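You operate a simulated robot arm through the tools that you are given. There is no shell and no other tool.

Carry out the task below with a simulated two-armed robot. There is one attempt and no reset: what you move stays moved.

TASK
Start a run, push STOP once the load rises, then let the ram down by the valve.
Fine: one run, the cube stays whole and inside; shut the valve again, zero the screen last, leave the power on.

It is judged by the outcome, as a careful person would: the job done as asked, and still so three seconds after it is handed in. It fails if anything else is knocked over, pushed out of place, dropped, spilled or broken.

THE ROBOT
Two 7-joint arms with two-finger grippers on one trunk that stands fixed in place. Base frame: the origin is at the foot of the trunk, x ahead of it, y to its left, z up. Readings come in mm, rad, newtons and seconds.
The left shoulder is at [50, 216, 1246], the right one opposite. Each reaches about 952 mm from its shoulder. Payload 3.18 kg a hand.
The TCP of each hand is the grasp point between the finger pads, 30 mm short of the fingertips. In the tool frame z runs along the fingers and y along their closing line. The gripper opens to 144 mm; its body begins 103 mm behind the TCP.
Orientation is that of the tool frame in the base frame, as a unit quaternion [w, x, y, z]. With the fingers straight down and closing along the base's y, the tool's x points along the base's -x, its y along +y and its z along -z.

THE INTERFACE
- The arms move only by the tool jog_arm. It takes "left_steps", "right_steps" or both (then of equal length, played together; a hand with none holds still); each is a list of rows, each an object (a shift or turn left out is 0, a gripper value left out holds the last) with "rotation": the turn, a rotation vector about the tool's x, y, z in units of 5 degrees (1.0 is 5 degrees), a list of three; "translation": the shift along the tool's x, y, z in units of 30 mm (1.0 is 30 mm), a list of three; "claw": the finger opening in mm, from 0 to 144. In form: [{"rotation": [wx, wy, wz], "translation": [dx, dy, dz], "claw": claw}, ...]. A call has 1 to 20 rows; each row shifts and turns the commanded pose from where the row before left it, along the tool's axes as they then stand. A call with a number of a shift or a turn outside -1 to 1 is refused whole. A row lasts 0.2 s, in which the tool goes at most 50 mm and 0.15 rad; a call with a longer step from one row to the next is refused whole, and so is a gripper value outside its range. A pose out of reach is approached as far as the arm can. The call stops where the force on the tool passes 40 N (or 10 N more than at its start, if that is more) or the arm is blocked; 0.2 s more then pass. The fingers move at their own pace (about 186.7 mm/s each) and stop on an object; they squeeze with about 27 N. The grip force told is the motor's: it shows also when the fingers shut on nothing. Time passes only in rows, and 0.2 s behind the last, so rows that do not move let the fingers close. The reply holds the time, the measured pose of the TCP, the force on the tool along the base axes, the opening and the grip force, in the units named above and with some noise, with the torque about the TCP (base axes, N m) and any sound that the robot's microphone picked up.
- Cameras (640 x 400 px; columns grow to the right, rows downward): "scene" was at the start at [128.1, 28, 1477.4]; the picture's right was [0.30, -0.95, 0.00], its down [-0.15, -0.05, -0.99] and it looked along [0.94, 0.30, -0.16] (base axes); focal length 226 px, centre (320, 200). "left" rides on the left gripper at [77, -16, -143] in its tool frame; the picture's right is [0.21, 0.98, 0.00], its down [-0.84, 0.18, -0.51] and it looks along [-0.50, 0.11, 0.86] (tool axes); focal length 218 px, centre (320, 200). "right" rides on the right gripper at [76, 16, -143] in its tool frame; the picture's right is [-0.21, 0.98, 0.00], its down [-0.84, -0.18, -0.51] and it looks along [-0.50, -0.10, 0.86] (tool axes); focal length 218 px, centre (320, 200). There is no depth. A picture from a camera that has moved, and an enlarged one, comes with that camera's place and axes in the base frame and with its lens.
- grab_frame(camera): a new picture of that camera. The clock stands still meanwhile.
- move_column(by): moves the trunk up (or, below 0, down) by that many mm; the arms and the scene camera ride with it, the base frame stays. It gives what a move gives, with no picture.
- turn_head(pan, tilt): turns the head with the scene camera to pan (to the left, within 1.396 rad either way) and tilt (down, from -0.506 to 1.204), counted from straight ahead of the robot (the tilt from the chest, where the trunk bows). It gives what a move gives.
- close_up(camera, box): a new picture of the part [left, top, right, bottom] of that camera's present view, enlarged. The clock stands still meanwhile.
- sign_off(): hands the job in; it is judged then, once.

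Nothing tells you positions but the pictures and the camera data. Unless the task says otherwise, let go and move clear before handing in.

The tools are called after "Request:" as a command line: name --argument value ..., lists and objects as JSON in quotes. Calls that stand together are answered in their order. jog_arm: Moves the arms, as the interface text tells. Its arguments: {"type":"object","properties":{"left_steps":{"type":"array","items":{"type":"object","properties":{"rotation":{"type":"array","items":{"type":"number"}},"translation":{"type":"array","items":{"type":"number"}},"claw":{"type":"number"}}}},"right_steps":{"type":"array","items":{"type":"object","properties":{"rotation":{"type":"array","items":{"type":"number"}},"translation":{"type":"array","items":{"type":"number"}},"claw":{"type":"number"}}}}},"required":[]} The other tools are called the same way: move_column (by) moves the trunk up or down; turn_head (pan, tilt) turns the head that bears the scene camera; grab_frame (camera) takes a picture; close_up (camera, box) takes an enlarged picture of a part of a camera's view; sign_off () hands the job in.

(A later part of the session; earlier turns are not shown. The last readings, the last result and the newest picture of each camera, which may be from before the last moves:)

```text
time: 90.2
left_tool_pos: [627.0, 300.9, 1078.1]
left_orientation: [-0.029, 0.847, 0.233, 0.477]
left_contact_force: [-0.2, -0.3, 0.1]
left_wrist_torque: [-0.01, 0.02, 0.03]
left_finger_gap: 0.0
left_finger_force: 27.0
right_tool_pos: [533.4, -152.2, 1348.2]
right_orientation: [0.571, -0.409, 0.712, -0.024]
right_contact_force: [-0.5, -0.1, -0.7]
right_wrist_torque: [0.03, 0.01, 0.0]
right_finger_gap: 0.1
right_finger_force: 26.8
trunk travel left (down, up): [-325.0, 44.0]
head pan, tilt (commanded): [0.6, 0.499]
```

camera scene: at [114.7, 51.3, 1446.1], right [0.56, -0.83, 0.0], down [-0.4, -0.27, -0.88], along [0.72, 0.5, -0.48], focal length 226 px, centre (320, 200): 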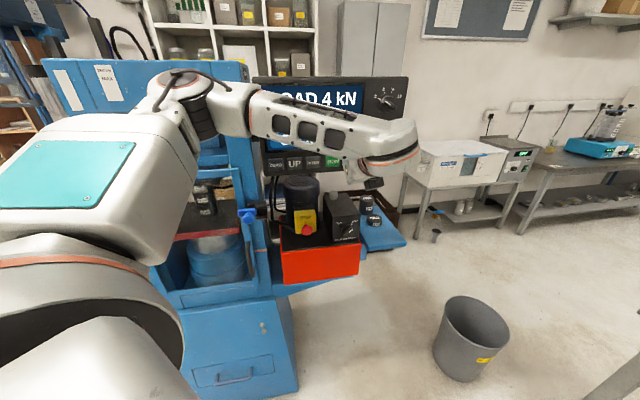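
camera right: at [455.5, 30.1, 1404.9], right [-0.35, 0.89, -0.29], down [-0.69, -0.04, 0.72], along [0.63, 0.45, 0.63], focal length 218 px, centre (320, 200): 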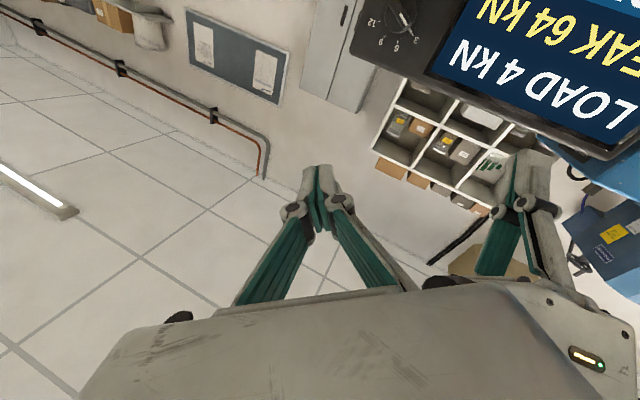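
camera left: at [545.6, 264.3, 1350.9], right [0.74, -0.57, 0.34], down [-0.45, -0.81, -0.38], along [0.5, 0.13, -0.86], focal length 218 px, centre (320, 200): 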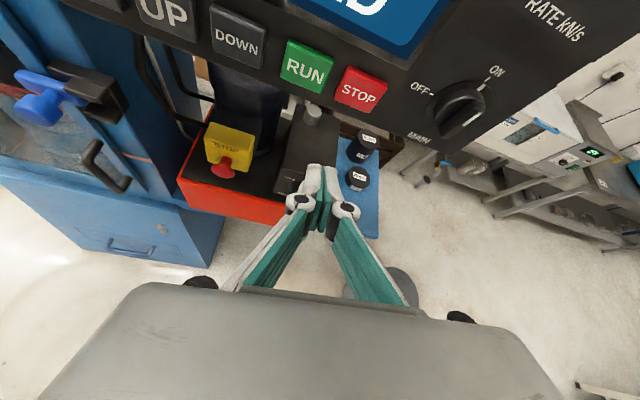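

No warnings. I continue down to about z≈980, keeping well to the right of the mushroom.

Request:
jog_arm --left_steps '[{"translation": [-0.864, -0.2, 0.6]}, {"translation": [-0.864, -0.2, 0.6]}, {"translation": [-0.864, -0.2, 0.6]}]'

Request:
grab_frame --camera "left"

Request:
grab_frame --camera "scene"

```text
time: 91.0
left_tool_pos: [654.8, 317.2, 1037.8]
left_orientation: [-0.029, 0.853, 0.236, 0.465]
left_contact_force: [0.2, -0.3, -0.4]
left_wrist_torque: [-0.02, 0.02, -0.01]
left_finger_gap: 0.0
left_finger_force: 27.0
left hand out of reach, approached as far as the arm can: row 1, 2, 3
right_tool_pos: [534.0, -150.7, 1348.6]
right_orientation: [0.57, -0.408, 0.712, -0.024]
right_contact_force: [-0.2, 0.2, -0.1]
right_wrist_torque: [0.03, -0.03, 0.01]
right_finger_gap: 0.0
right_finger_force: 27.5
trunk travel left (down, up): [-325.0, 44.0]
head pan, tilt (commanded): [0.6, 0.499]
```

```text
taken
camera left: at [570.6, 321.1, 1179.8], right [0.52, -0.79, 0.33], down [-0.7, -0.61, -0.36], along [0.49, -0.05, -0.87], focal length 218 px, centre (320, 200)
```

left: 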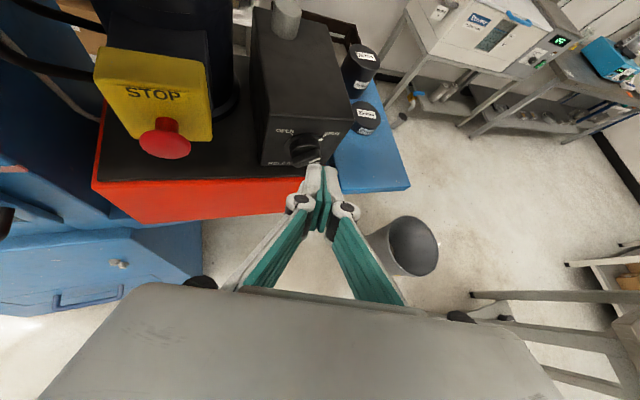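

```text
taken
camera scene: at [115.7, 51.8, 1446.0], right [0.57, -0.82, 0.0], down [-0.4, -0.27, -0.88], along [0.72, 0.5, -0.48], focal length 226 px, centre (320, 200)
```

scene: 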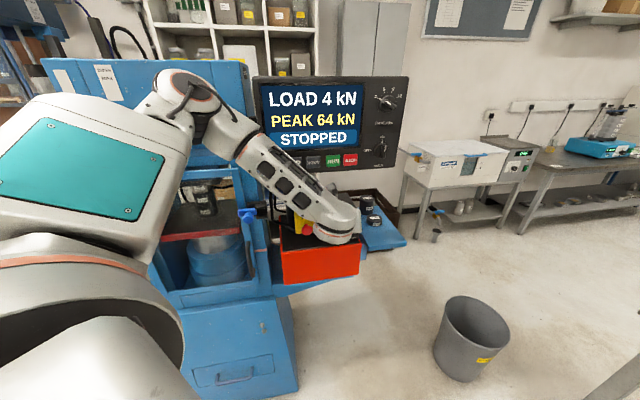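

It limits again near z≈1038, though the wrist bend and elbow are not extreme, so the roll is the likely culprit. I'll ease the roll back a bit and try descending further.

Request:
jog_arm --left_steps '[{"rotation": [0, 0, -1]}, {"rotation": [0, 0, -1]}, {"rotation": [0, 0, -1]}, {"rotation": [0, 0, -1]}]'

Request:
jog_arm --left_steps '[{"translation": [-0.5, -0.5, 0.4]}, {"translation": [-0.5, -0.5, 0.4]}]'

```text
time: 92.0
left_tool_pos: [657.9, 318.5, 1050.2]
left_orientation: [0.055, 0.795, 0.378, 0.472]
left_contact_force: [-0.8, -0.3, 0.0]
left_wrist_torque: [-0.01, -0.03, 0.01]
left_finger_gap: 0.0
left_finger_force: 27.3
left hand out of reach, approached as far as the arm can: row 1
right_tool_pos: [533.7, -151.0, 1349.0]
right_orientation: [0.571, -0.409, 0.712, -0.024]
right_contact_force: [0.7, -0.1, -0.3]
right_wrist_torque: [0.02, 0.03, 0.03]
right_finger_gap: 0.0
right_finger_force: 26.7
trunk travel left (down, up): [-325.0, 44.0]
head pan, tilt (commanded): [0.6, 0.499]
```

```text
time: 92.7
left_tool_pos: [670.7, 331.7, 1031.9]
left_orientation: [0.051, 0.797, 0.38, 0.466]
left_contact_force: [0.1, 0.8, 0.7]
left_wrist_torque: [-0.01, 0.01, 0.0]
left_finger_gap: 0.0
left_finger_force: 27.1
left hand out of reach, approached as far as the arm can: row 1, 2
right_tool_pos: [533.8, -151.8, 1348.8]
right_orientation: [0.571, -0.409, 0.712, -0.024]
right_contact_force: [-0.7, 0.6, -0.1]
right_wrist_torque: [0.04, 0.0, 0.03]
right_finger_gap: 0.0
right_finger_force: 26.7
trunk travel left (down, up): [-325.0, 44.0]
head pan, tilt (commanded): [0.6, 0.499]
```

The arm alone can't go lower here, but the trunk can carry it down. The tips are still about 40 mm in front of the knob plane and nothing lies beneath, so I lower the trunk by 90 mm.

Request:
move_column --by -90

Request:
grab_frame --camera "left"

Request:
grab_frame --camera "scene"

```text
time: 93.9
left_tool_pos: [666.6, 331.2, 885.8]
left_orientation: [0.035, 0.818, 0.381, 0.43]
left_contact_force: [-0.5, -0.1, -0.5]
left_wrist_torque: [-0.03, -0.02, -0.03]
left_finger_gap: 0.0
left_finger_force: 27.4
right_tool_pos: [532.0, -152.2, 1261.3]
right_orientation: [0.572, -0.407, 0.712, -0.024]
right_contact_force: [-0.5, -0.2, 0.1]
right_wrist_torque: [-0.01, 0.01, -0.01]
right_finger_gap: 0.1
right_finger_force: 26.7
trunk travel left (down, up): [-235.0, 134.0]
head pan, tilt (commanded): [0.6, 0.499]
```

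```text
taken
camera left: at [578.6, 354.0, 1022.9], right [0.65, -0.55, 0.52], down [-0.55, -0.82, -0.18], along [0.52, -0.17, -0.84], focal length 218 px, centre (320, 200)
```

left: 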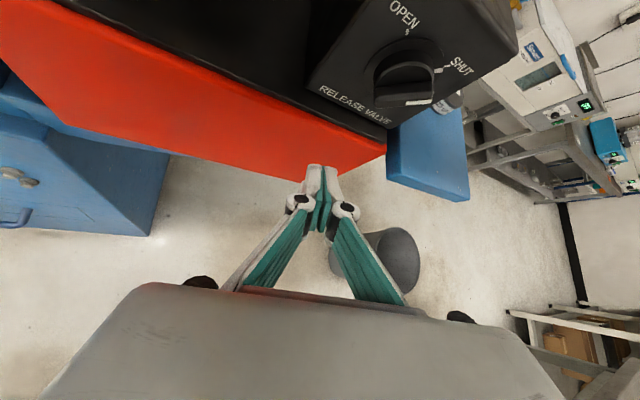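

```text
taken
camera scene: at [143.4, 51.2, 1354.2], right [0.57, -0.82, 0.0], down [-0.39, -0.27, -0.88], along [0.72, 0.5, -0.48], focal length 226 px, centre (320, 200)
```

scene: 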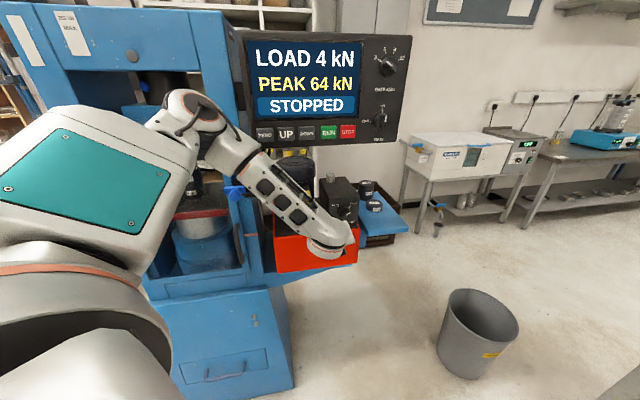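

The hand settled at [667, 331, 886], just below the knob and in front of the tank. I take a close look at the knob from here to see its shape.

Request:
close_up --camera "left" --box '[300, 0, 540, 150]'

Request:
close_up --camera "scene" --box '[270, 140, 420, 270]'

```text
2.67 times, centred on (420, 75) of left
camera zoom: at [578.6, 354.0, 1022.9], right [0.65, -0.55, 0.52], down [-0.55, -0.82, -0.18], along [0.52, -0.17, -0.84], focal length 582 px, centre (53, 533)
```

zoom: 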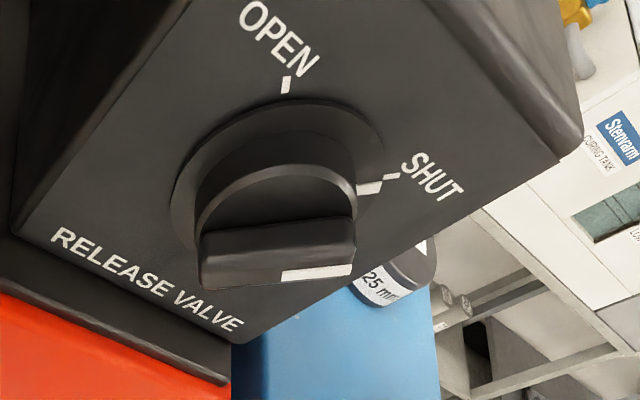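

```text
3.08 times, centred on (345, 205) of scene
camera zoom: at [143.4, 51.2, 1354.2], right [0.57, -0.82, 0.0], down [-0.39, -0.27, -0.88], along [0.72, 0.5, -0.48], focal length 697 px, centre (243, 185)
```

zoom: 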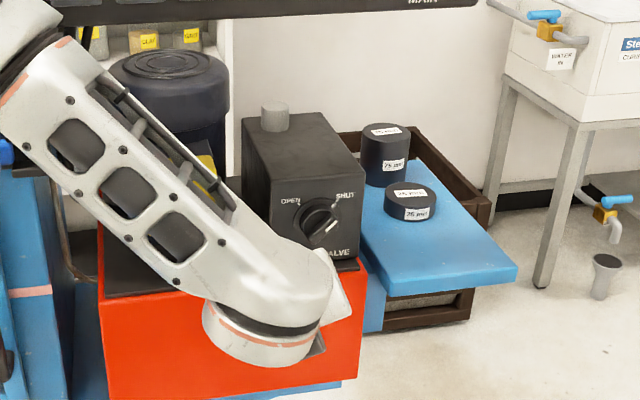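

The knob has a chunky raised bar, about 42 mm long and 12 mm wide, aligned with SHUT. The plan is to straddle the bar with slightly opened fingers and roll the hand. I test whether the left hand can roll further toward the straddling angle from here.

Request:
jog_arm --left_steps '[{"rotation": [0, 0, 1]}, {"rotation": [0, 0, 1]}, {"rotation": [0, 0, 1]}, {"rotation": [0, 0, 1]}, {"rotation": [0, 0, 1]}, {"rotation": [0, 0, 1]}]'

```text
time: 95.3
left_tool_pos: [667.5, 330.5, 884.5]
left_orientation: [-0.078, 0.889, 0.156, 0.424]
left_contact_force: [0.6, 0.8, -0.2]
left_wrist_torque: [-0.02, 0.0, 0.01]
left_finger_gap: 0.0
left_finger_force: 27.4
right_tool_pos: [534.2, -152.0, 1258.3]
right_orientation: [0.57, -0.41, 0.712, -0.023]
right_contact_force: [-0.3, -0.3, 1.1]
right_wrist_torque: [-0.02, 0.0, 0.02]
right_finger_gap: 0.0
right_finger_force: 27.1
trunk travel left (down, up): [-235.0, 134.0]
head pan, tilt (commanded): [0.6, 0.499]
```

Request:
jog_arm --left_steps '[{"rotation": [0, 0, 1]}, {"rotation": [0, 0, 1]}, {"rotation": [0, 0, 1]}, {"rotation": [0, 0, 1]}, {"rotation": [0, 0, 1]}, {"rotation": [0, 0, 1]}, {"rotation": [0, 0, 1]}, {"rotation": [0, 0, 1]}]'

```text
time: 97.1
left_tool_pos: [665.9, 331.6, 883.9]
left_orientation: [-0.219, 0.888, -0.156, 0.372]
left_contact_force: [0.0, 0.2, -0.5]
left_wrist_torque: [0.01, 0.01, 0.01]
left_finger_gap: 0.0
left_finger_force: 27.0
right_tool_pos: [533.2, -151.8, 1258.6]
right_orientation: [0.571, -0.409, 0.712, -0.023]
right_contact_force: [0.1, -0.4, 0.0]
right_wrist_torque: [0.01, 0.0, 0.03]
right_finger_gap: 0.0
right_finger_force: 27.4
trunk travel left (down, up): [-235.0, 134.0]
head pan, tilt (commanded): [0.6, 0.499]
```

Roll to 220° is fine with no warnings, so the straddle is feasible. I move up about 60 mm, then begin squaring the hand to the valve.

Request:
jog_arm --left_steps '[{"translation": [0.54, -0.28, -0.86]}, {"translation": [0.54, -0.28, -0.86]}, {"rotation": [0.972, 0.234, 0]}, {"rotation": [0.972, 0.234, 0]}]'

```text
time: 98.1
left_tool_pos: [656.0, 323.9, 956.4]
left_orientation: [-0.268, 0.87, -0.137, 0.391]
left_contact_force: [0.4, 0.1, 0.1]
left_wrist_torque: [0.02, 0.01, -0.01]
left_finger_gap: 0.0
left_finger_force: 27.6
left hand out of reach, approached as far as the arm can: row 4
right_tool_pos: [531.7, -152.6, 1259.5]
right_orientation: [0.571, -0.409, 0.712, -0.023]
right_contact_force: [0.8, 0.3, -0.2]
right_wrist_torque: [0.02, -0.01, 0.0]
right_finger_gap: 0.0
right_finger_force: 26.8
trunk travel left (down, up): [-235.0, 134.0]
head pan, tilt (commanded): [0.6, 0.499]
```

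One more degree of turn is limited here. I test pitching up on its own.

Request:
jog_arm --left_steps '[{"rotation": [0.687, 0.7275, 0]}, {"rotation": [0.687, 0.7275, 0]}]'

Request:
grab_frame --camera "scene"

Request:
grab_frame --camera "left"

```text
time: 98.7
left_tool_pos: [657.4, 324.1, 956.8]
left_orientation: [-0.268, 0.87, -0.137, 0.389]
left_contact_force: [-0.5, 0.8, 0.2]
left_wrist_torque: [-0.02, 0.0, -0.02]
left_finger_gap: 0.1
left_finger_force: 26.9
left hand out of reach, approached as far as the arm can: row 1, 2
right_tool_pos: [534.1, -151.6, 1257.5]
right_orientation: [0.571, -0.408, 0.712, -0.024]
right_contact_force: [0.4, 1.2, -0.1]
right_wrist_torque: [0.02, -0.01, 0.0]
right_finger_gap: 0.0
right_finger_force: 27.7
trunk travel left (down, up): [-235.0, 134.0]
head pan, tilt (commanded): [0.6, 0.499]
```

```text
taken
camera scene: at [144.6, 51.4, 1353.8], right [0.57, -0.82, 0.0], down [-0.4, -0.27, -0.88], along [0.72, 0.5, -0.48], focal length 226 px, centre (320, 200)
```

scene: 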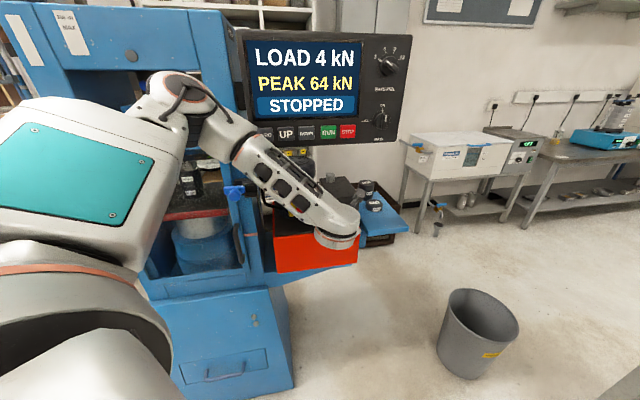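

```text
taken
camera left: at [600.9, 251.5, 1092.9], right [0.11, -0.89, -0.44], down [-0.94, 0.05, -0.33], along [0.32, 0.45, -0.84], focal length 218 px, centre (320, 200)
```

left: 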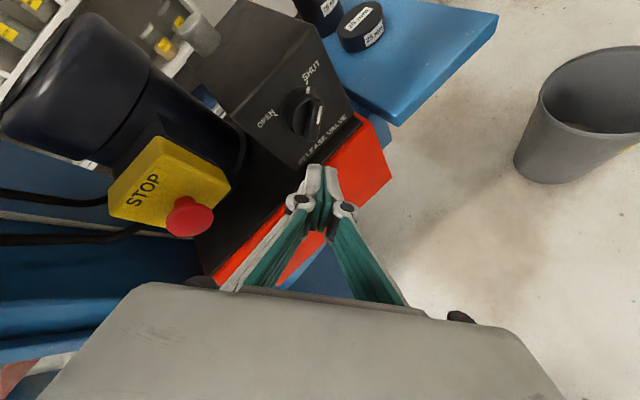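

The camera now looks right at the knob, with the bar perpendicular to the finger-closing line, which is the straddle angle. To learn what limits the pitch, I roll back 30° and try pitching up again.

Request:
jog_arm --left_steps '[{"rotation": [0, 0, -1]}, {"rotation": [0, 0, -1]}, {"rotation": [0, 0, -1]}, {"rotation": [0, 0, -1]}, {"rotation": [0, 0, -1]}, {"rotation": [0, 0, -1]}]'

Request:
jog_arm --left_steps '[{"rotation": [0.231, 0.973, 0]}, {"rotation": [0.231, 0.973, 0]}]'

```text
time: 100.1
left_tool_pos: [657.6, 323.6, 957.0]
left_orientation: [-0.159, 0.876, 0.095, 0.446]
left_contact_force: [0.2, -0.9, -0.6]
left_wrist_torque: [-0.02, -0.03, 0.02]
left_finger_gap: 0.1
left_finger_force: 26.5
right_tool_pos: [532.8, -151.8, 1259.3]
right_orientation: [0.571, -0.408, 0.712, -0.024]
right_contact_force: [0.6, 0.1, -0.6]
right_wrist_torque: [0.04, 0.0, -0.02]
right_finger_gap: 0.0
right_finger_force: 26.7
trunk travel left (down, up): [-235.0, 134.0]
head pan, tilt (commanded): [0.6, 0.499]
```

```text
time: 100.7
left_tool_pos: [656.8, 323.0, 957.2]
left_orientation: [-0.159, 0.876, 0.094, 0.446]
left_contact_force: [-0.4, 1.5, 0.0]
left_wrist_torque: [-0.01, 0.02, 0.01]
left_finger_gap: 0.0
left_finger_force: 27.7
left hand out of reach, approached as far as the arm can: row 1, 2
right_tool_pos: [533.2, -152.3, 1259.0]
right_orientation: [0.571, -0.409, 0.712, -0.023]
right_contact_force: [1.1, 0.1, 0.6]
right_wrist_torque: [-0.03, -0.02, -0.02]
right_finger_gap: 0.0
right_finger_force: 27.2
trunk travel left (down, up): [-235.0, 134.0]
head pan, tilt (commanded): [0.6, 0.499]
```

The pattern is clear now: the limit is the elbow folding when the wrist gets too near the shoulder. Moving the hand forward relieves it, so I restore the roll, go forward to about 25 mm from the knob, and square up there.

Request:
jog_arm --left_steps '[{"rotation": [0, 0, 1]}, {"rotation": [0, 0, 1]}, {"rotation": [0, 0, 1]}, {"rotation": [0, 0, 1]}, {"rotation": [0, 0, 1]}, {"rotation": [0, 0, 1]}, {"translation": [0.48, -0.035, 0.8]}, {"translation": [0.3, -0.02, 0.45]}]'

Request:
grab_frame --camera "left"

```text
time: 102.5
left_tool_pos: [700.8, 328.9, 952.4]
left_orientation: [-0.27, 0.87, -0.137, 0.39]
left_contact_force: [0.3, 0.7, 0.4]
left_wrist_torque: [-0.01, -0.01, 0.03]
left_finger_gap: 0.0
left_finger_force: 27.2
right_tool_pos: [533.9, -151.2, 1258.6]
right_orientation: [0.571, -0.409, 0.712, -0.025]
right_contact_force: [0.4, 0.6, 0.7]
right_wrist_torque: [-0.01, 0.0, -0.03]
right_finger_gap: 0.0
right_finger_force: 27.0
trunk travel left (down, up): [-235.0, 134.0]
head pan, tilt (commanded): [0.6, 0.499]
```

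```text
taken
camera left: at [644.4, 256.9, 1087.7], right [0.11, -0.89, -0.44], down [-0.94, 0.05, -0.33], along [0.32, 0.45, -0.84], focal length 218 px, centre (320, 200)
```

left: 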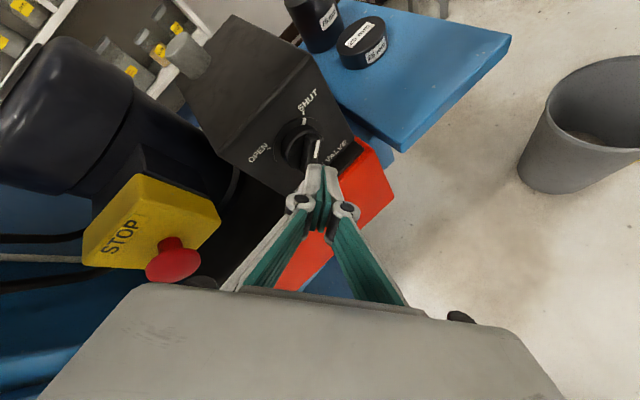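

The fingers are lined up below the knob, and the mushroom is well to the left. I rotate the hand toward square around the fingertips, a few rows at a time.

Request:
jog_arm --left_steps '[{"rotation": [0.971, 0.24, 0], "translation": [-0.021, 0.085, 0]}, {"rotation": [0.971, 0.24, 0], "translation": [-0.021, 0.085, 0]}, {"rotation": [0.971, 0.24, 0], "translation": [-0.021, 0.085, 0]}]'

```text
time: 103.3
left_tool_pos: [703.0, 334.7, 958.1]
left_orientation: [-0.283, 0.864, -0.13, 0.394]
left_contact_force: [-0.1, -0.8, 0.0]
left_wrist_torque: [0.03, 0.03, 0.01]
left_finger_gap: 0.0
left_finger_force: 26.9
left hand out of reach, approached as far as the arm can: row 1, 2, 3
right_tool_pos: [533.0, -151.7, 1259.1]
right_orientation: [0.571, -0.408, 0.712, -0.022]
right_contact_force: [0.4, 0.0, 0.3]
right_wrist_torque: [-0.03, 0.0, 0.01]
right_finger_gap: 0.0
right_finger_force: 26.3
trunk travel left (down, up): [-235.0, 134.0]
head pan, tilt (commanded): [0.6, 0.499]
```

Still limited, so I test turning the heading left on its own from here.

Request:
jog_arm --left_steps '[{"rotation": [0.607, -0.574, -0.551]}, {"rotation": [0.607, -0.574, -0.551]}]'

```text
time: 103.9
left_tool_pos: [700.6, 347.8, 967.7]
left_orientation: [-0.313, 0.873, -0.053, 0.369]
left_contact_force: [0.0, 0.3, 0.4]
left_wrist_torque: [-0.01, 0.0, -0.01]
left_finger_gap: 0.0
left_finger_force: 27.0
left hand out of reach, approached as far as the arm can: row 1, 2
right_tool_pos: [532.9, -152.4, 1258.7]
right_orientation: [0.571, -0.408, 0.712, -0.025]
right_contact_force: [-0.3, -0.7, 0.1]
right_wrist_torque: [0.0, -0.02, -0.03]
right_finger_gap: 0.0
right_finger_force: 26.2
trunk travel left (down, up): [-235.0, 134.0]
head pan, tilt (commanded): [0.6, 0.499]
```

Turning left trades off against position, so squaring up fully isn't available in this posture. I check where the hand actually rests and look again through its camera.

Request:
jog_arm --left_steps '[{}]'

Request:
grab_frame --camera "left"

Request:
close_up --camera "scene" --box '[100, 50, 420, 270]'

```text
time: 104.3
left_tool_pos: [701.2, 347.9, 968.8]
left_orientation: [-0.314, 0.874, -0.053, 0.368]
left_contact_force: [-0.1, 0.8, -0.7]
left_wrist_torque: [-0.02, 0.02, -0.04]
left_finger_gap: 0.1
left_finger_force: 27.1
right_tool_pos: [533.4, -151.7, 1258.8]
right_orientation: [0.57, -0.409, 0.712, -0.024]
right_contact_force: [-0.4, 0.0, -0.6]
right_wrist_torque: [0.0, 0.02, 0.03]
right_finger_gap: 0.1
right_finger_force: 26.7
trunk travel left (down, up): [-235.0, 134.0]
head pan, tilt (commanded): [0.6, 0.499]
```

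```text
taken
camera left: at [657.1, 264.7, 1102.5], right [0.29, -0.85, -0.45], down [-0.93, -0.13, -0.35], along [0.24, 0.51, -0.82], focal length 218 px, centre (320, 200)
```

left: 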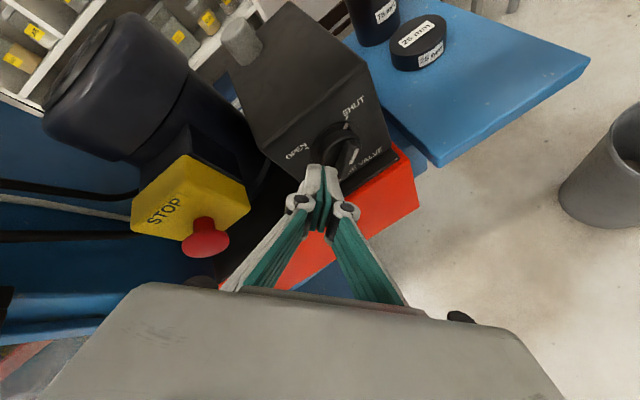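

```text
1.82 times, centred on (260, 160) of scene
camera zoom: at [144.3, 51.4, 1353.8], right [0.57, -0.82, 0.0], down [-0.39, -0.27, -0.88], along [0.72, 0.5, -0.48], focal length 412 px, centre (429, 273)
```

zoom: 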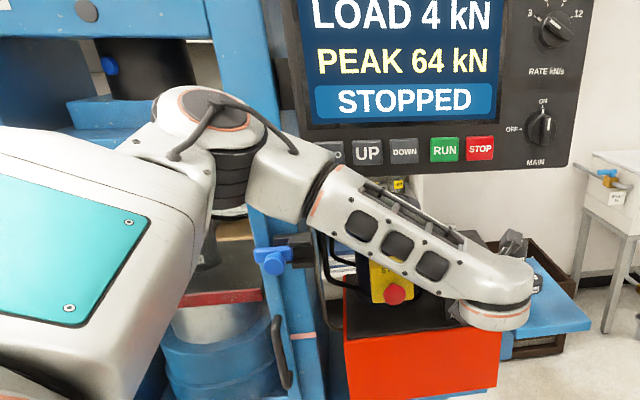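

The heading is now about 37° with the hand pitched 32° down, roughly 33° off the knob's axis and mostly in pitch. I try shifting right and down to line the tips up with the knob at this orientation.

Request:
jog_arm --left_steps '[{"translation": [0.058, 0.55, 0.087]}, {"translation": [0.058, 0.55, 0.087]}]'

```text
time: 104.9
left_tool_pos: [704.1, 351.0, 966.3]
left_orientation: [-0.313, 0.874, -0.053, 0.369]
left_contact_force: [1.0, -0.5, 0.7]
left_wrist_torque: [0.0, -0.01, 0.0]
left_finger_gap: 0.1
left_finger_force: 27.1
left hand out of reach, approached as far as the arm can: row 1, 2
right_tool_pos: [533.5, -151.4, 1259.8]
right_orientation: [0.57, -0.409, 0.712, -0.023]
right_contact_force: [-0.2, 0.5, -0.2]
right_wrist_torque: [0.04, -0.02, 0.02]
right_finger_gap: 0.0
right_finger_force: 27.1
trunk travel left (down, up): [-235.0, 134.0]
head pan, tilt (commanded): [0.6, 0.499]
```

A straight-on straddle isn't reachable, but a simpler way works: use the closed fingers as a rod and push the end of the knob's bar sideways. The slant (down and slightly right) suits pushing from the knob's right side, right-to-top to OPEN and right-to-bottom to SHUT. I back off slightly and roll the hand so its stiff axis lies along the push.

Request:
jog_arm --left_steps '[{"translation": [-0.09, 0.15, -0.28]}, {"rotation": [0, 0, -1]}, {"rotation": [0, 0, -1]}, {"rotation": [0, 0, -1]}, {"rotation": [0, 0, -1]}, {"rotation": [0, 0, -1]}, {"rotation": [0, 0, -1]}, {"rotation": [0, 0, -1]}, {"rotation": [0, 0, -1]}, {"rotation": [0, 0, -1]}, {"rotation": [0, 0, -1]}]'

Request:
grab_frame --camera "left"

```text
time: 107.3
left_tool_pos: [695.9, 347.5, 971.0]
left_orientation: [-0.129, 0.814, 0.322, 0.466]
left_contact_force: [-0.4, 0.6, -1.6]
left_wrist_torque: [0.0, 0.01, -0.01]
left_finger_gap: 0.0
left_finger_force: 27.1
left hand out of reach, approached as far as the arm can: row 1
right_tool_pos: [533.7, -151.1, 1260.2]
right_orientation: [0.571, -0.409, 0.712, -0.023]
right_contact_force: [-1.2, 0.3, 1.3]
right_wrist_torque: [-0.02, -0.01, -0.02]
right_finger_gap: 0.1
right_finger_force: 26.9
trunk travel left (down, up): [-235.0, 134.0]
head pan, tilt (commanded): [0.6, 0.499]
```

```text
taken
camera left: at [616.6, 318.4, 1111.0], right [0.7, -0.66, 0.26], down [-0.53, -0.73, -0.42], along [0.47, 0.16, -0.87], focal length 218 px, centre (320, 200)
```

left: 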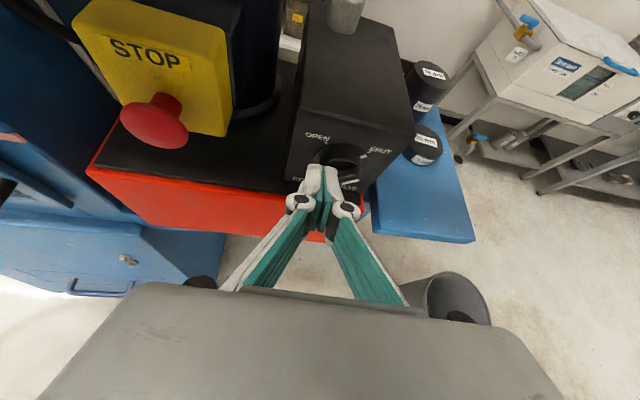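

Request:
jog_arm --left_steps '[{"rotation": [-0.842, -0.09, 0.533]}, {"rotation": [-0.842, -0.09, 0.533]}, {"rotation": [-0.421, -0.045, 0.267]}, {"rotation": [0, 0, -1]}, {"rotation": [0, 0, -1]}, {"rotation": [0, 0, -1]}, {"rotation": [0, 0, -1]}, {"rotation": [0, 0, -1]}, {"rotation": [0, 0, -1]}, {"rotation": [0, 0, -1]}, {"rotation": [0, 0, -1]}]'

Request:
grab_frame --camera "left"

```text
time: 109.7
left_tool_pos: [696.8, 346.8, 970.6]
left_orientation: [0.089, 0.713, 0.505, 0.477]
left_contact_force: [-0.2, -0.2, 0.8]
left_wrist_torque: [0.0, 0.02, 0.02]
left_finger_gap: 0.0
left_finger_force: 27.6
right_tool_pos: [534.0, -152.4, 1259.6]
right_orientation: [0.571, -0.409, 0.712, -0.024]
right_contact_force: [0.9, 0.1, 0.0]
right_wrist_torque: [0.01, 0.0, 0.0]
right_finger_gap: 0.0
right_finger_force: 27.0
trunk travel left (down, up): [-235.0, 134.0]
head pan, tilt (commanded): [0.6, 0.499]
```

```text
taken
camera left: at [578.8, 366.2, 1082.3], right [0.63, -0.29, 0.72], down [-0.31, -0.94, -0.12], along [0.72, -0.15, -0.68], focal length 218 px, centre (320, 200)
```

left: 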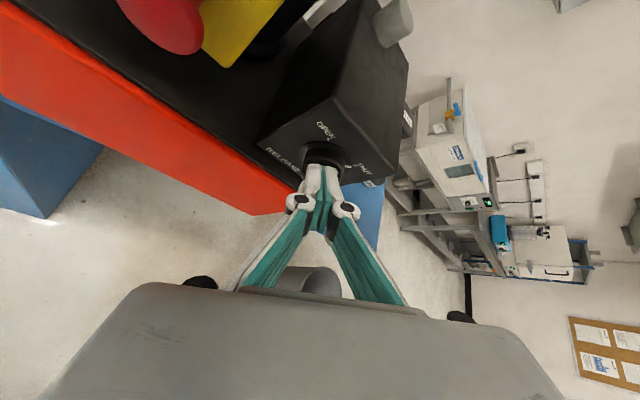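

Now the hand is at heading 25°, pitch −32°, with the broad face of the closed fingertips facing up-left. I back off a touch and sweep the tips to the knob's right side, about 45 mm right of its centre and in front of the face.

Request:
jog_arm --left_steps '[{"translation": [-0.237, -0.047, -0.32]}, {"translation": [-0.634, 0.377, 0.419]}, {"translation": [-0.634, 0.377, 0.419]}]'

Request:
grab_frame --camera "left"

```text
time: 110.5
left_tool_pos: [722.5, 316.4, 957.8]
left_orientation: [0.09, 0.716, 0.506, 0.473]
left_contact_force: [1.0, -0.6, 0.1]
left_wrist_torque: [-0.01, 0.01, 0.04]
left_finger_gap: 0.1
left_finger_force: 26.7
left hand out of reach, approached as far as the arm can: row 3
right_tool_pos: [533.5, -153.4, 1258.7]
right_orientation: [0.57, -0.408, 0.712, -0.024]
right_contact_force: [0.3, -0.1, -0.7]
right_wrist_torque: [0.04, -0.03, 0.01]
right_finger_gap: 0.0
right_finger_force: 27.1
trunk travel left (down, up): [-235.0, 134.0]
head pan, tilt (commanded): [0.6, 0.499]
```

```text
taken
camera left: at [605.2, 336.5, 1071.1], right [0.63, -0.29, 0.72], down [-0.31, -0.94, -0.11], along [0.71, -0.15, -0.69], focal length 218 px, centre (320, 200)
```

left: 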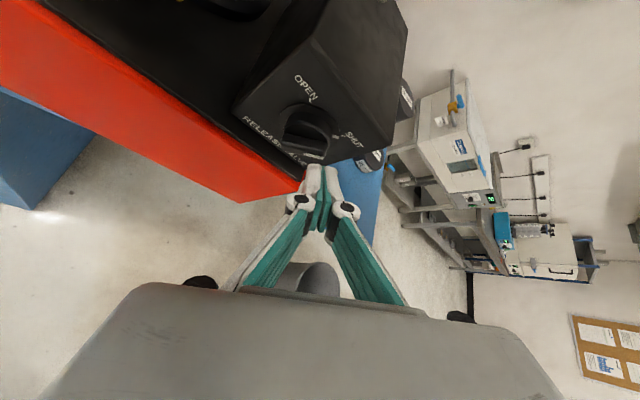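

It flags slightly at e≈296. I turn the heading another 10° right to gain reach and continue toward the pre-push point.

Request:
jog_arm --left_steps '[{"rotation": [-0.586, -0.607, 0.537]}, {"rotation": [-0.586, -0.607, 0.537]}, {"translation": [-0.45, 0.25, 0.15]}, {"translation": [-0.45, 0.25, 0.15]}]'

Request:
grab_frame --camera "left"

```text
time: 111.5
left_tool_pos: [735.0, 292.2, 954.9]
left_orientation: [0.129, 0.757, 0.441, 0.464]
left_contact_force: [-0.3, 0.4, -0.2]
left_wrist_torque: [-0.01, 0.0, 0.0]
left_finger_gap: 0.0
left_finger_force: 27.2
left hand out of reach, approached as far as the arm can: row 4
right_tool_pos: [532.6, -151.8, 1259.6]
right_orientation: [0.571, -0.408, 0.712, -0.024]
right_contact_force: [-0.1, -0.5, 0.0]
right_wrist_torque: [-0.01, -0.03, -0.01]
right_finger_gap: 0.2
right_finger_force: 27.6
trunk travel left (down, up): [-235.0, 134.0]
head pan, tilt (commanded): [0.6, 0.499]
```

```text
taken
camera left: at [623.7, 331.7, 1068.4], right [0.57, -0.4, 0.72], down [-0.47, -0.88, -0.12], along [0.67, -0.27, -0.69], focal length 218 px, centre (320, 200)
```

left: 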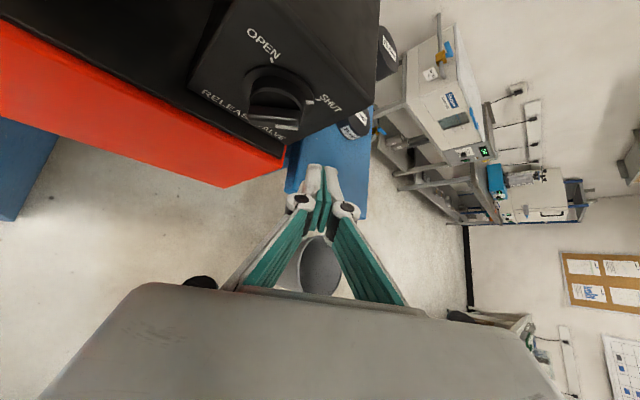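

The tips are now 50 mm right of the knob centre and 40 mm in front of it, with a clear view. I move in to the bar's depth, staying to its right.

Request:
jog_arm --left_steps '[{"translation": [0.33, -0.235, 0.53]}, {"translation": [0.25, -0.18, 0.4]}]'

Request:
close_up --camera "left" --box '[180, 20, 420, 220]'

```text
time: 112.1
left_tool_pos: [757.0, 318.7, 943.0]
left_orientation: [0.131, 0.755, 0.44, 0.468]
left_contact_force: [0.3, -0.6, 0.2]
left_wrist_torque: [0.0, 0.01, 0.03]
left_finger_gap: 0.0
left_finger_force: 26.8
right_tool_pos: [533.9, -152.4, 1258.8]
right_orientation: [0.571, -0.407, 0.712, -0.024]
right_contact_force: [0.4, -0.2, 0.3]
right_wrist_torque: [0.01, 0.0, 0.03]
right_finger_gap: 0.4
right_finger_force: 26.7
trunk travel left (down, up): [-235.0, 134.0]
head pan, tilt (commanded): [0.6, 0.499]
```

```text
2.00 times, centred on (300, 120) of left
camera zoom: at [642.6, 357.7, 1056.0], right [0.57, -0.4, 0.72], down [-0.47, -0.88, -0.12], along [0.68, -0.27, -0.68], focal length 436 px, centre (360, 360)
```

zoom: 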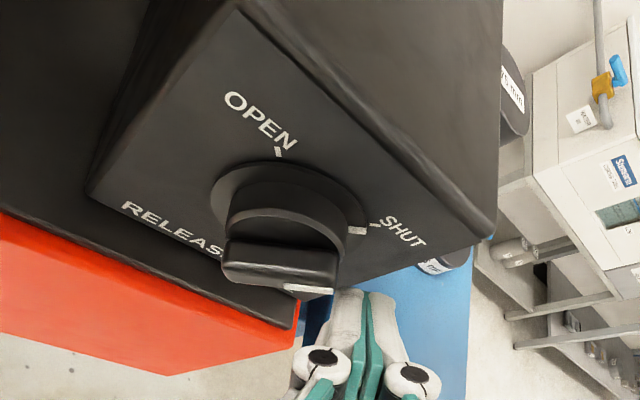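

This view is excellent: the fingertips are just right of the bar's pointer end, near its depth. I ease in 4 mm deeper and 14 mm left, then look again.

Request:
jog_arm --left_steps '[{"translation": [0.25, -0.413, -0.067]}]'

Request:
close_up --camera "left" --box '[180, 20, 420, 220]'

```text
time: 112.5
left_tool_pos: [747.4, 328.8, 942.8]
left_orientation: [0.132, 0.756, 0.438, 0.468]
left_contact_force: [-2.3, -10.7, 5.2]
left_wrist_torque: [-0.03, -0.03, -0.05]
left_finger_gap: 0.1
left_finger_force: 26.7
right_tool_pos: [531.7, -153.2, 1259.4]
right_orientation: [0.572, -0.408, 0.712, -0.023]
right_contact_force: [0.2, -0.3, -0.5]
right_wrist_torque: [-0.03, -0.02, 0.01]
right_finger_gap: 0.1
right_finger_force: 27.1
trunk travel left (down, up): [-235.0, 134.0]
head pan, tilt (commanded): [0.6, 0.499]
```

```text
2.00 times, centred on (300, 120) of left
camera zoom: at [635.0, 368.6, 1057.0], right [0.57, -0.4, 0.72], down [-0.47, -0.87, -0.12], along [0.68, -0.27, -0.68], focal length 436 px, centre (360, 360)
```

zoom: 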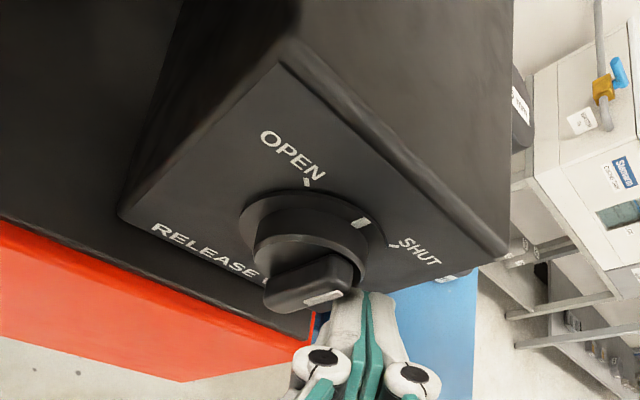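

The knob is turning: its index mark has already moved well away from SHUT, with only about 12 N of push. I continue the arc upward and to the left in small steps.

Request:
jog_arm --left_steps '[{"translation": [0.262, 0.121, -0.197]}]'

Request:
close_up --camera "left" --box '[180, 20, 420, 220]'

Request:
close_up --camera "scene" --box '[100, 30, 420, 270]'

```text
time: 112.9
left_tool_pos: [744.4, 331.7, 950.3]
left_orientation: [0.13, 0.756, 0.44, 0.467]
left_contact_force: [-10.3, -13.4, -2.5]
left_wrist_torque: [-0.23, 0.15, -0.06]
left_finger_gap: 0.0
left_finger_force: 27.2
right_tool_pos: [531.9, -152.4, 1259.2]
right_orientation: [0.572, -0.408, 0.711, -0.023]
right_contact_force: [0.4, 0.0, 0.1]
right_wrist_torque: [-0.02, 0.0, -0.02]
right_finger_gap: 0.1
right_finger_force: 27.1
trunk travel left (down, up): [-235.0, 134.0]
head pan, tilt (commanded): [0.6, 0.499]
```

```text
2.00 times, centred on (300, 120) of left
camera zoom: at [631.9, 372.0, 1064.1], right [0.57, -0.4, 0.72], down [-0.47, -0.88, -0.12], along [0.68, -0.27, -0.69], focal length 436 px, centre (360, 360)
```

zoom: 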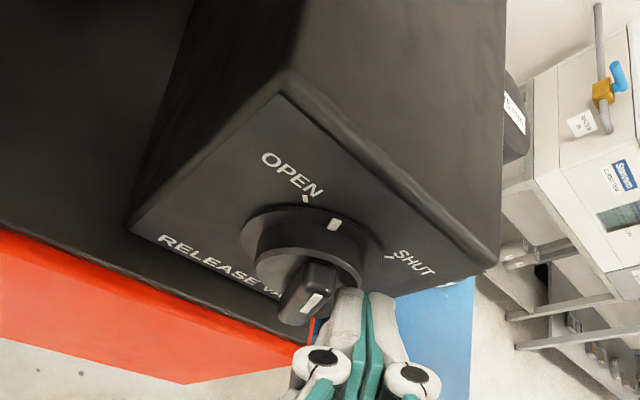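

```text
1.67 times, centred on (260, 150) of scene
camera zoom: at [143.1, 50.6, 1353.9], right [0.57, -0.82, 0.0], down [-0.39, -0.27, -0.88], along [0.72, 0.5, -0.48], focal length 377 px, centre (420, 283)
```

zoom: 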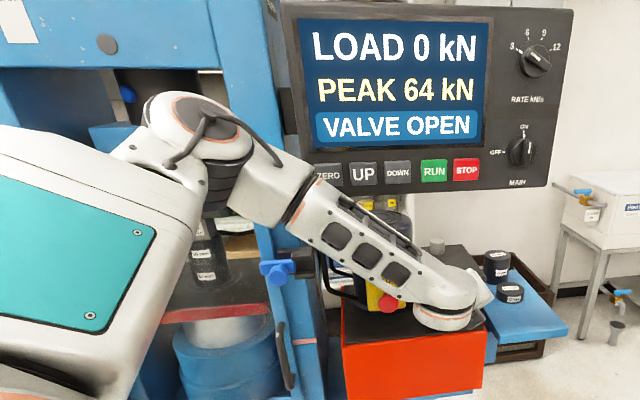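

The screen reads VALVE OPEN and LOAD 0 kN, so the ram is being released. I hold here and wait, watching the ram come down.

Request:
jog_arm --left_steps '[{}, {}, {}, {}, {}]'

Request:
close_up --camera "scene" --box '[100, 30, 420, 270]'

```text
time: 114.1
left_tool_pos: [744.5, 332.7, 951.8]
left_orientation: [0.13, 0.755, 0.439, 0.468]
left_contact_force: [-19.4, -11.9, -7.8]
left_wrist_torque: [-0.27, 0.33, 0.13]
left_finger_gap: 0.0
left_finger_force: 27.4
right_tool_pos: [533.2, -153.2, 1260.1]
right_orientation: [0.571, -0.408, 0.712, -0.023]
right_contact_force: [-0.3, -0.4, -0.4]
right_wrist_torque: [0.01, -0.02, 0.04]
right_finger_gap: 0.0
right_finger_force: 27.1
trunk travel left (down, up): [-235.0, 134.0]
head pan, tilt (commanded): [0.6, 0.499]
```

```text
1.67 times, centred on (260, 150) of scene
camera zoom: at [143.0, 50.4, 1354.0], right [0.57, -0.82, 0.0], down [-0.39, -0.27, -0.88], along [0.72, 0.5, -0.48], focal length 377 px, centre (420, 283)
```

zoom: 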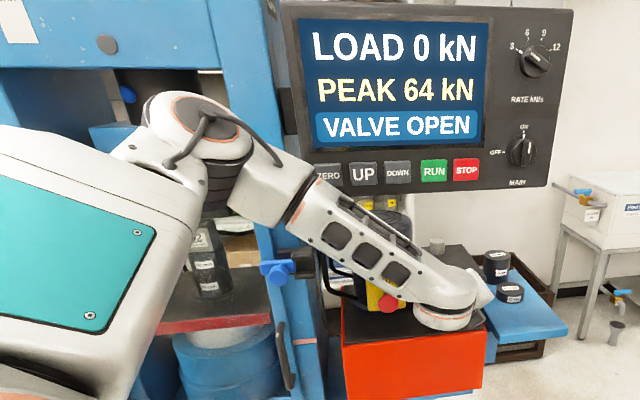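

The platen and cube are descending. I keep waiting until the platen's red edge is back at its starting level, in line with the pink mark on the column.

Request:
jog_arm --left_steps '[{}, {}, {}, {}, {}, {}, {}, {}, {}, {}, {}, {}, {}, {}, {}]'

Request:
close_up --camera "scene" --box '[100, 30, 420, 270]'

```text
time: 117.3
left_tool_pos: [745.9, 332.3, 952.7]
left_orientation: [0.131, 0.755, 0.438, 0.469]
left_contact_force: [-16.9, -15.2, -1.4]
left_wrist_torque: [-0.19, 0.18, 0.03]
left_finger_gap: 0.0
left_finger_force: 27.3
right_tool_pos: [532.0, -153.3, 1260.2]
right_orientation: [0.572, -0.407, 0.712, -0.024]
right_contact_force: [-0.1, -0.2, -0.1]
right_wrist_torque: [-0.03, 0.03, -0.02]
right_finger_gap: 0.2
right_finger_force: 27.0
trunk travel left (down, up): [-235.0, 134.0]
head pan, tilt (commanded): [0.6, 0.499]
```

```text
1.67 times, centred on (260, 150) of scene
camera zoom: at [142.7, 49.8, 1354.1], right [0.57, -0.82, 0.0], down [-0.39, -0.27, -0.88], along [0.72, 0.5, -0.48], focal length 377 px, centre (420, 283)
```

zoom: 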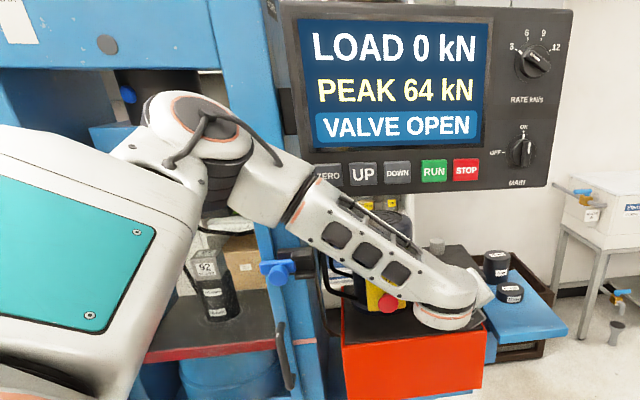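

The platen edge is now about level with the pink mark. I wait a little more to see whether it is still moving.

Request:
jog_arm --left_steps '[{}, {}, {}, {}, {}, {}, {}, {}, {}, {}, {}, {}, {}, {}, {}]'

Request:
close_up --camera "scene" --box '[100, 30, 420, 270]'

Request:
close_up --camera "left" --box '[180, 20, 420, 220]'

```text
time: 120.5
left_tool_pos: [744.8, 332.4, 953.5]
left_orientation: [0.13, 0.755, 0.439, 0.469]
left_contact_force: [-15.7, -16.0, 0.7]
left_wrist_torque: [-0.2, 0.18, -0.03]
left_finger_gap: 0.1
left_finger_force: 27.2
right_tool_pos: [532.0, -153.4, 1259.6]
right_orientation: [0.572, -0.408, 0.712, -0.024]
right_contact_force: [0.3, 0.1, -0.3]
right_wrist_torque: [-0.04, 0.0, 0.03]
right_finger_gap: 0.0
right_finger_force: 27.2
trunk travel left (down, up): [-235.0, 134.0]
head pan, tilt (commanded): [0.6, 0.499]
```

```text
1.67 times, centred on (260, 150) of scene
camera zoom: at [142.7, 49.5, 1354.1], right [0.57, -0.82, 0.0], down [-0.39, -0.27, -0.88], along [0.72, 0.5, -0.48], focal length 377 px, centre (420, 283)
```

zoom: 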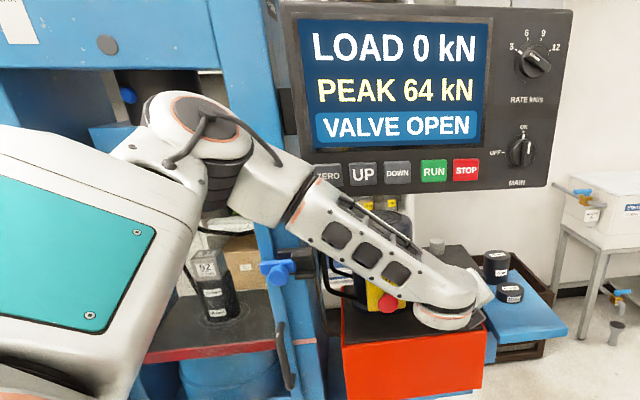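

```text
2.00 times, centred on (300, 120) of left
camera zoom: at [632.1, 371.3, 1066.0], right [0.57, -0.4, 0.72], down [-0.47, -0.88, -0.12], along [0.68, -0.27, -0.68], focal length 436 px, centre (360, 360)
```

zoom: 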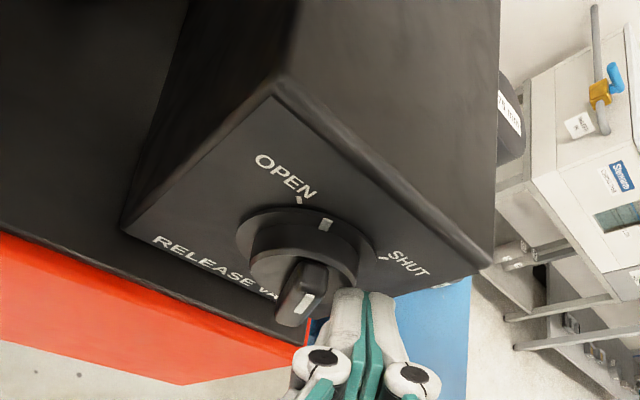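

The ram is fully down, with the platen edge level with the pink mark and unchanged over 3 s. The cube is whole and in place. To shut the valve I'll push the bar's tail (lower end) to the left, so I first slide the tips down along the bar's right side.

Request:
jog_arm --left_steps '[{"translation": [-0.425, -0.23, 0.392]}]'

Request:
close_up --camera "left" --box '[180, 20, 420, 220]'

```text
time: 120.9
left_tool_pos: [749.4, 328.0, 939.3]
left_orientation: [0.13, 0.757, 0.439, 0.466]
left_contact_force: [-17.0, -23.6, 9.2]
left_wrist_torque: [0.04, 0.13, -0.06]
left_finger_gap: 0.0
left_finger_force: 26.9
right_tool_pos: [530.3, -155.0, 1259.4]
right_orientation: [0.573, -0.407, 0.711, -0.024]
right_contact_force: [0.1, -0.7, 1.0]
right_wrist_torque: [0.02, 0.01, 0.0]
right_finger_gap: 0.0
right_finger_force: 27.4
trunk travel left (down, up): [-235.0, 134.0]
head pan, tilt (commanded): [0.6, 0.499]
```

```text
2.00 times, centred on (300, 120) of left
camera zoom: at [636.7, 368.0, 1052.8], right [0.57, -0.4, 0.72], down [-0.47, -0.87, -0.12], along [0.68, -0.27, -0.69], focal length 436 px, centre (360, 360)
```

zoom: 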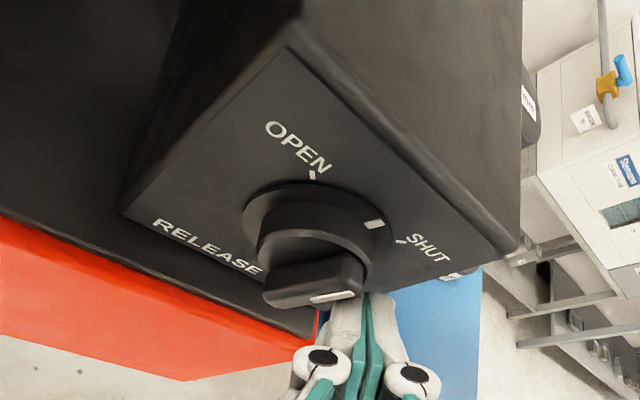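

Sliding down already dragged the knob back most of the way toward SHUT. The tips are pressing about 29 N inward, so I ease out 2 mm and move further down before the final push left.

Request:
jog_arm --left_steps '[{"translation": [-0.32, -0.28, 0.2]}]'

Request:
close_up --camera "left" --box '[180, 20, 420, 220]'

```text
time: 121.3
left_tool_pos: [748.9, 328.2, 934.6]
left_orientation: [0.129, 0.759, 0.438, 0.464]
left_contact_force: [-20.5, -30.7, 9.7]
left_wrist_torque: [0.01, 0.17, -0.11]
left_finger_gap: 0.1
left_finger_force: 26.6
left hand out of reach, approached as far as the arm can: row 1
right_tool_pos: [529.8, -155.7, 1260.0]
right_orientation: [0.572, -0.408, 0.711, -0.023]
right_contact_force: [0.0, -0.9, -0.3]
right_wrist_torque: [0.03, 0.0, -0.02]
right_finger_gap: 0.0
right_finger_force: 26.9
trunk travel left (down, up): [-235.0, 134.0]
head pan, tilt (commanded): [0.6, 0.499]
```

```text
2.00 times, centred on (300, 120) of left
camera zoom: at [637.4, 368.7, 1048.4], right [0.57, -0.41, 0.71], down [-0.47, -0.87, -0.12], along [0.67, -0.27, -0.69], focal length 436 px, centre (360, 360)
```

zoom: 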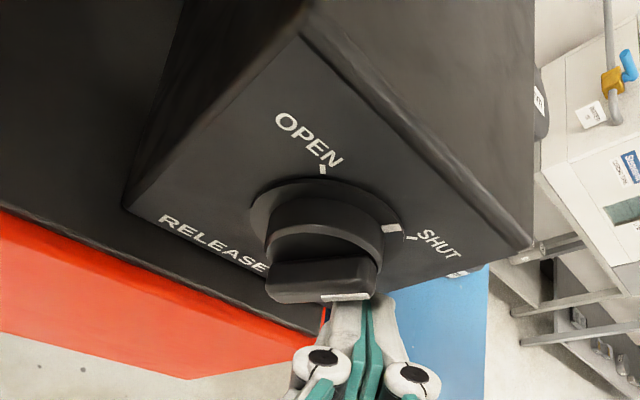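

Nearly at SHUT. I check the screen's status before deciding on the last bit.

Request:
close_up --camera "scene" --box '[100, 30, 420, 270]'

Request:
jog_arm --left_steps '[{"translation": [-0.18, 0.005, -0.19]}]'

Request:
close_up --camera "left" --box '[180, 20, 420, 220]'

```text
1.67 times, centred on (260, 150) of scene
camera zoom: at [141.2, 47.6, 1354.4], right [0.57, -0.82, 0.0], down [-0.39, -0.27, -0.88], along [0.73, 0.5, -0.48], focal length 377 px, centre (420, 283)
```

zoom: 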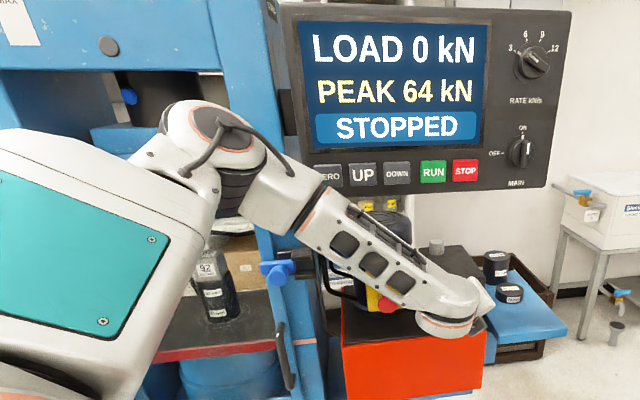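

```text
time: 121.7
left_tool_pos: [748.3, 328.9, 934.3]
left_orientation: [0.128, 0.759, 0.439, 0.463]
left_contact_force: [8.6, -27.0, -7.5]
left_wrist_torque: [-0.35, -0.01, -0.39]
left_finger_gap: 0.0
left_finger_force: 27.0
left hand out of reach, approached as far as the arm can: row 1
right_tool_pos: [534.6, -154.6, 1258.1]
right_orientation: [0.57, -0.408, 0.713, -0.023]
right_contact_force: [0.2, -0.3, -0.1]
right_wrist_torque: [-0.04, 0.01, -0.01]
right_finger_gap: 0.1
right_finger_force: 27.0
trunk travel left (down, up): [-235.0, 134.0]
head pan, tilt (commanded): [0.6, 0.499]
```

```text
2.00 times, centred on (300, 120) of left
camera zoom: at [637.0, 368.6, 1048.5], right [0.57, -0.4, 0.71], down [-0.47, -0.87, -0.12], along [0.67, -0.27, -0.69], focal length 436 px, centre (360, 360)
```

zoom: 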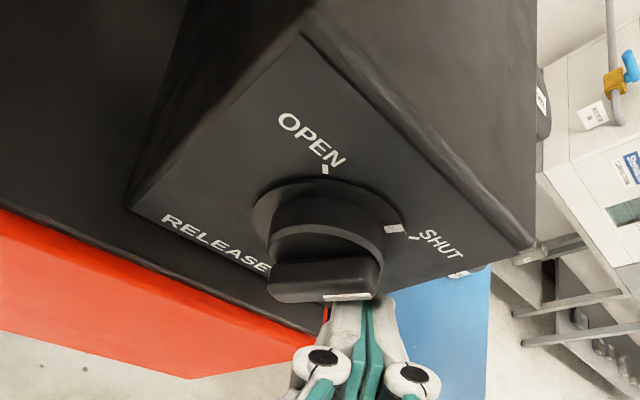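

The status is back to STOPPED, so the valve is registered as closed, though its mark is still some 12–15° short of SHUT. The arm is at its limit for moving out or down, so I lower the trunk slightly to carry the tips down past the bar's end.

Request:
move_column --by -14

Request:
close_up --camera "left" --box '[180, 20, 420, 220]'

```text
time: 122.3
left_tool_pos: [745.9, 333.6, 904.1]
left_orientation: [0.122, 0.762, 0.443, 0.456]
left_contact_force: [-1.1, -0.3, 1.0]
left_wrist_torque: [0.03, 0.03, 0.08]
left_finger_gap: 0.0
left_finger_force: 27.2
right_tool_pos: [531.0, -153.6, 1245.8]
right_orientation: [0.572, -0.408, 0.711, -0.024]
right_contact_force: [-0.6, -0.6, 0.5]
right_wrist_torque: [-0.03, -0.02, 0.03]
right_finger_gap: 0.0
right_finger_force: 26.7
trunk travel left (down, up): [-221.0, 148.0]
head pan, tilt (commanded): [0.6, 0.499]
```

```text
2.00 times, centred on (300, 120) of left
camera zoom: at [636.2, 371.5, 1021.9], right [0.59, -0.4, 0.7], down [-0.47, -0.88, -0.11], along [0.66, -0.26, -0.71], focal length 436 px, centre (360, 360)
```

zoom: 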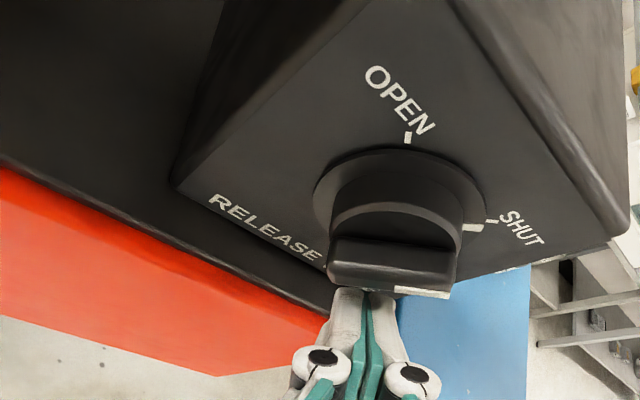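

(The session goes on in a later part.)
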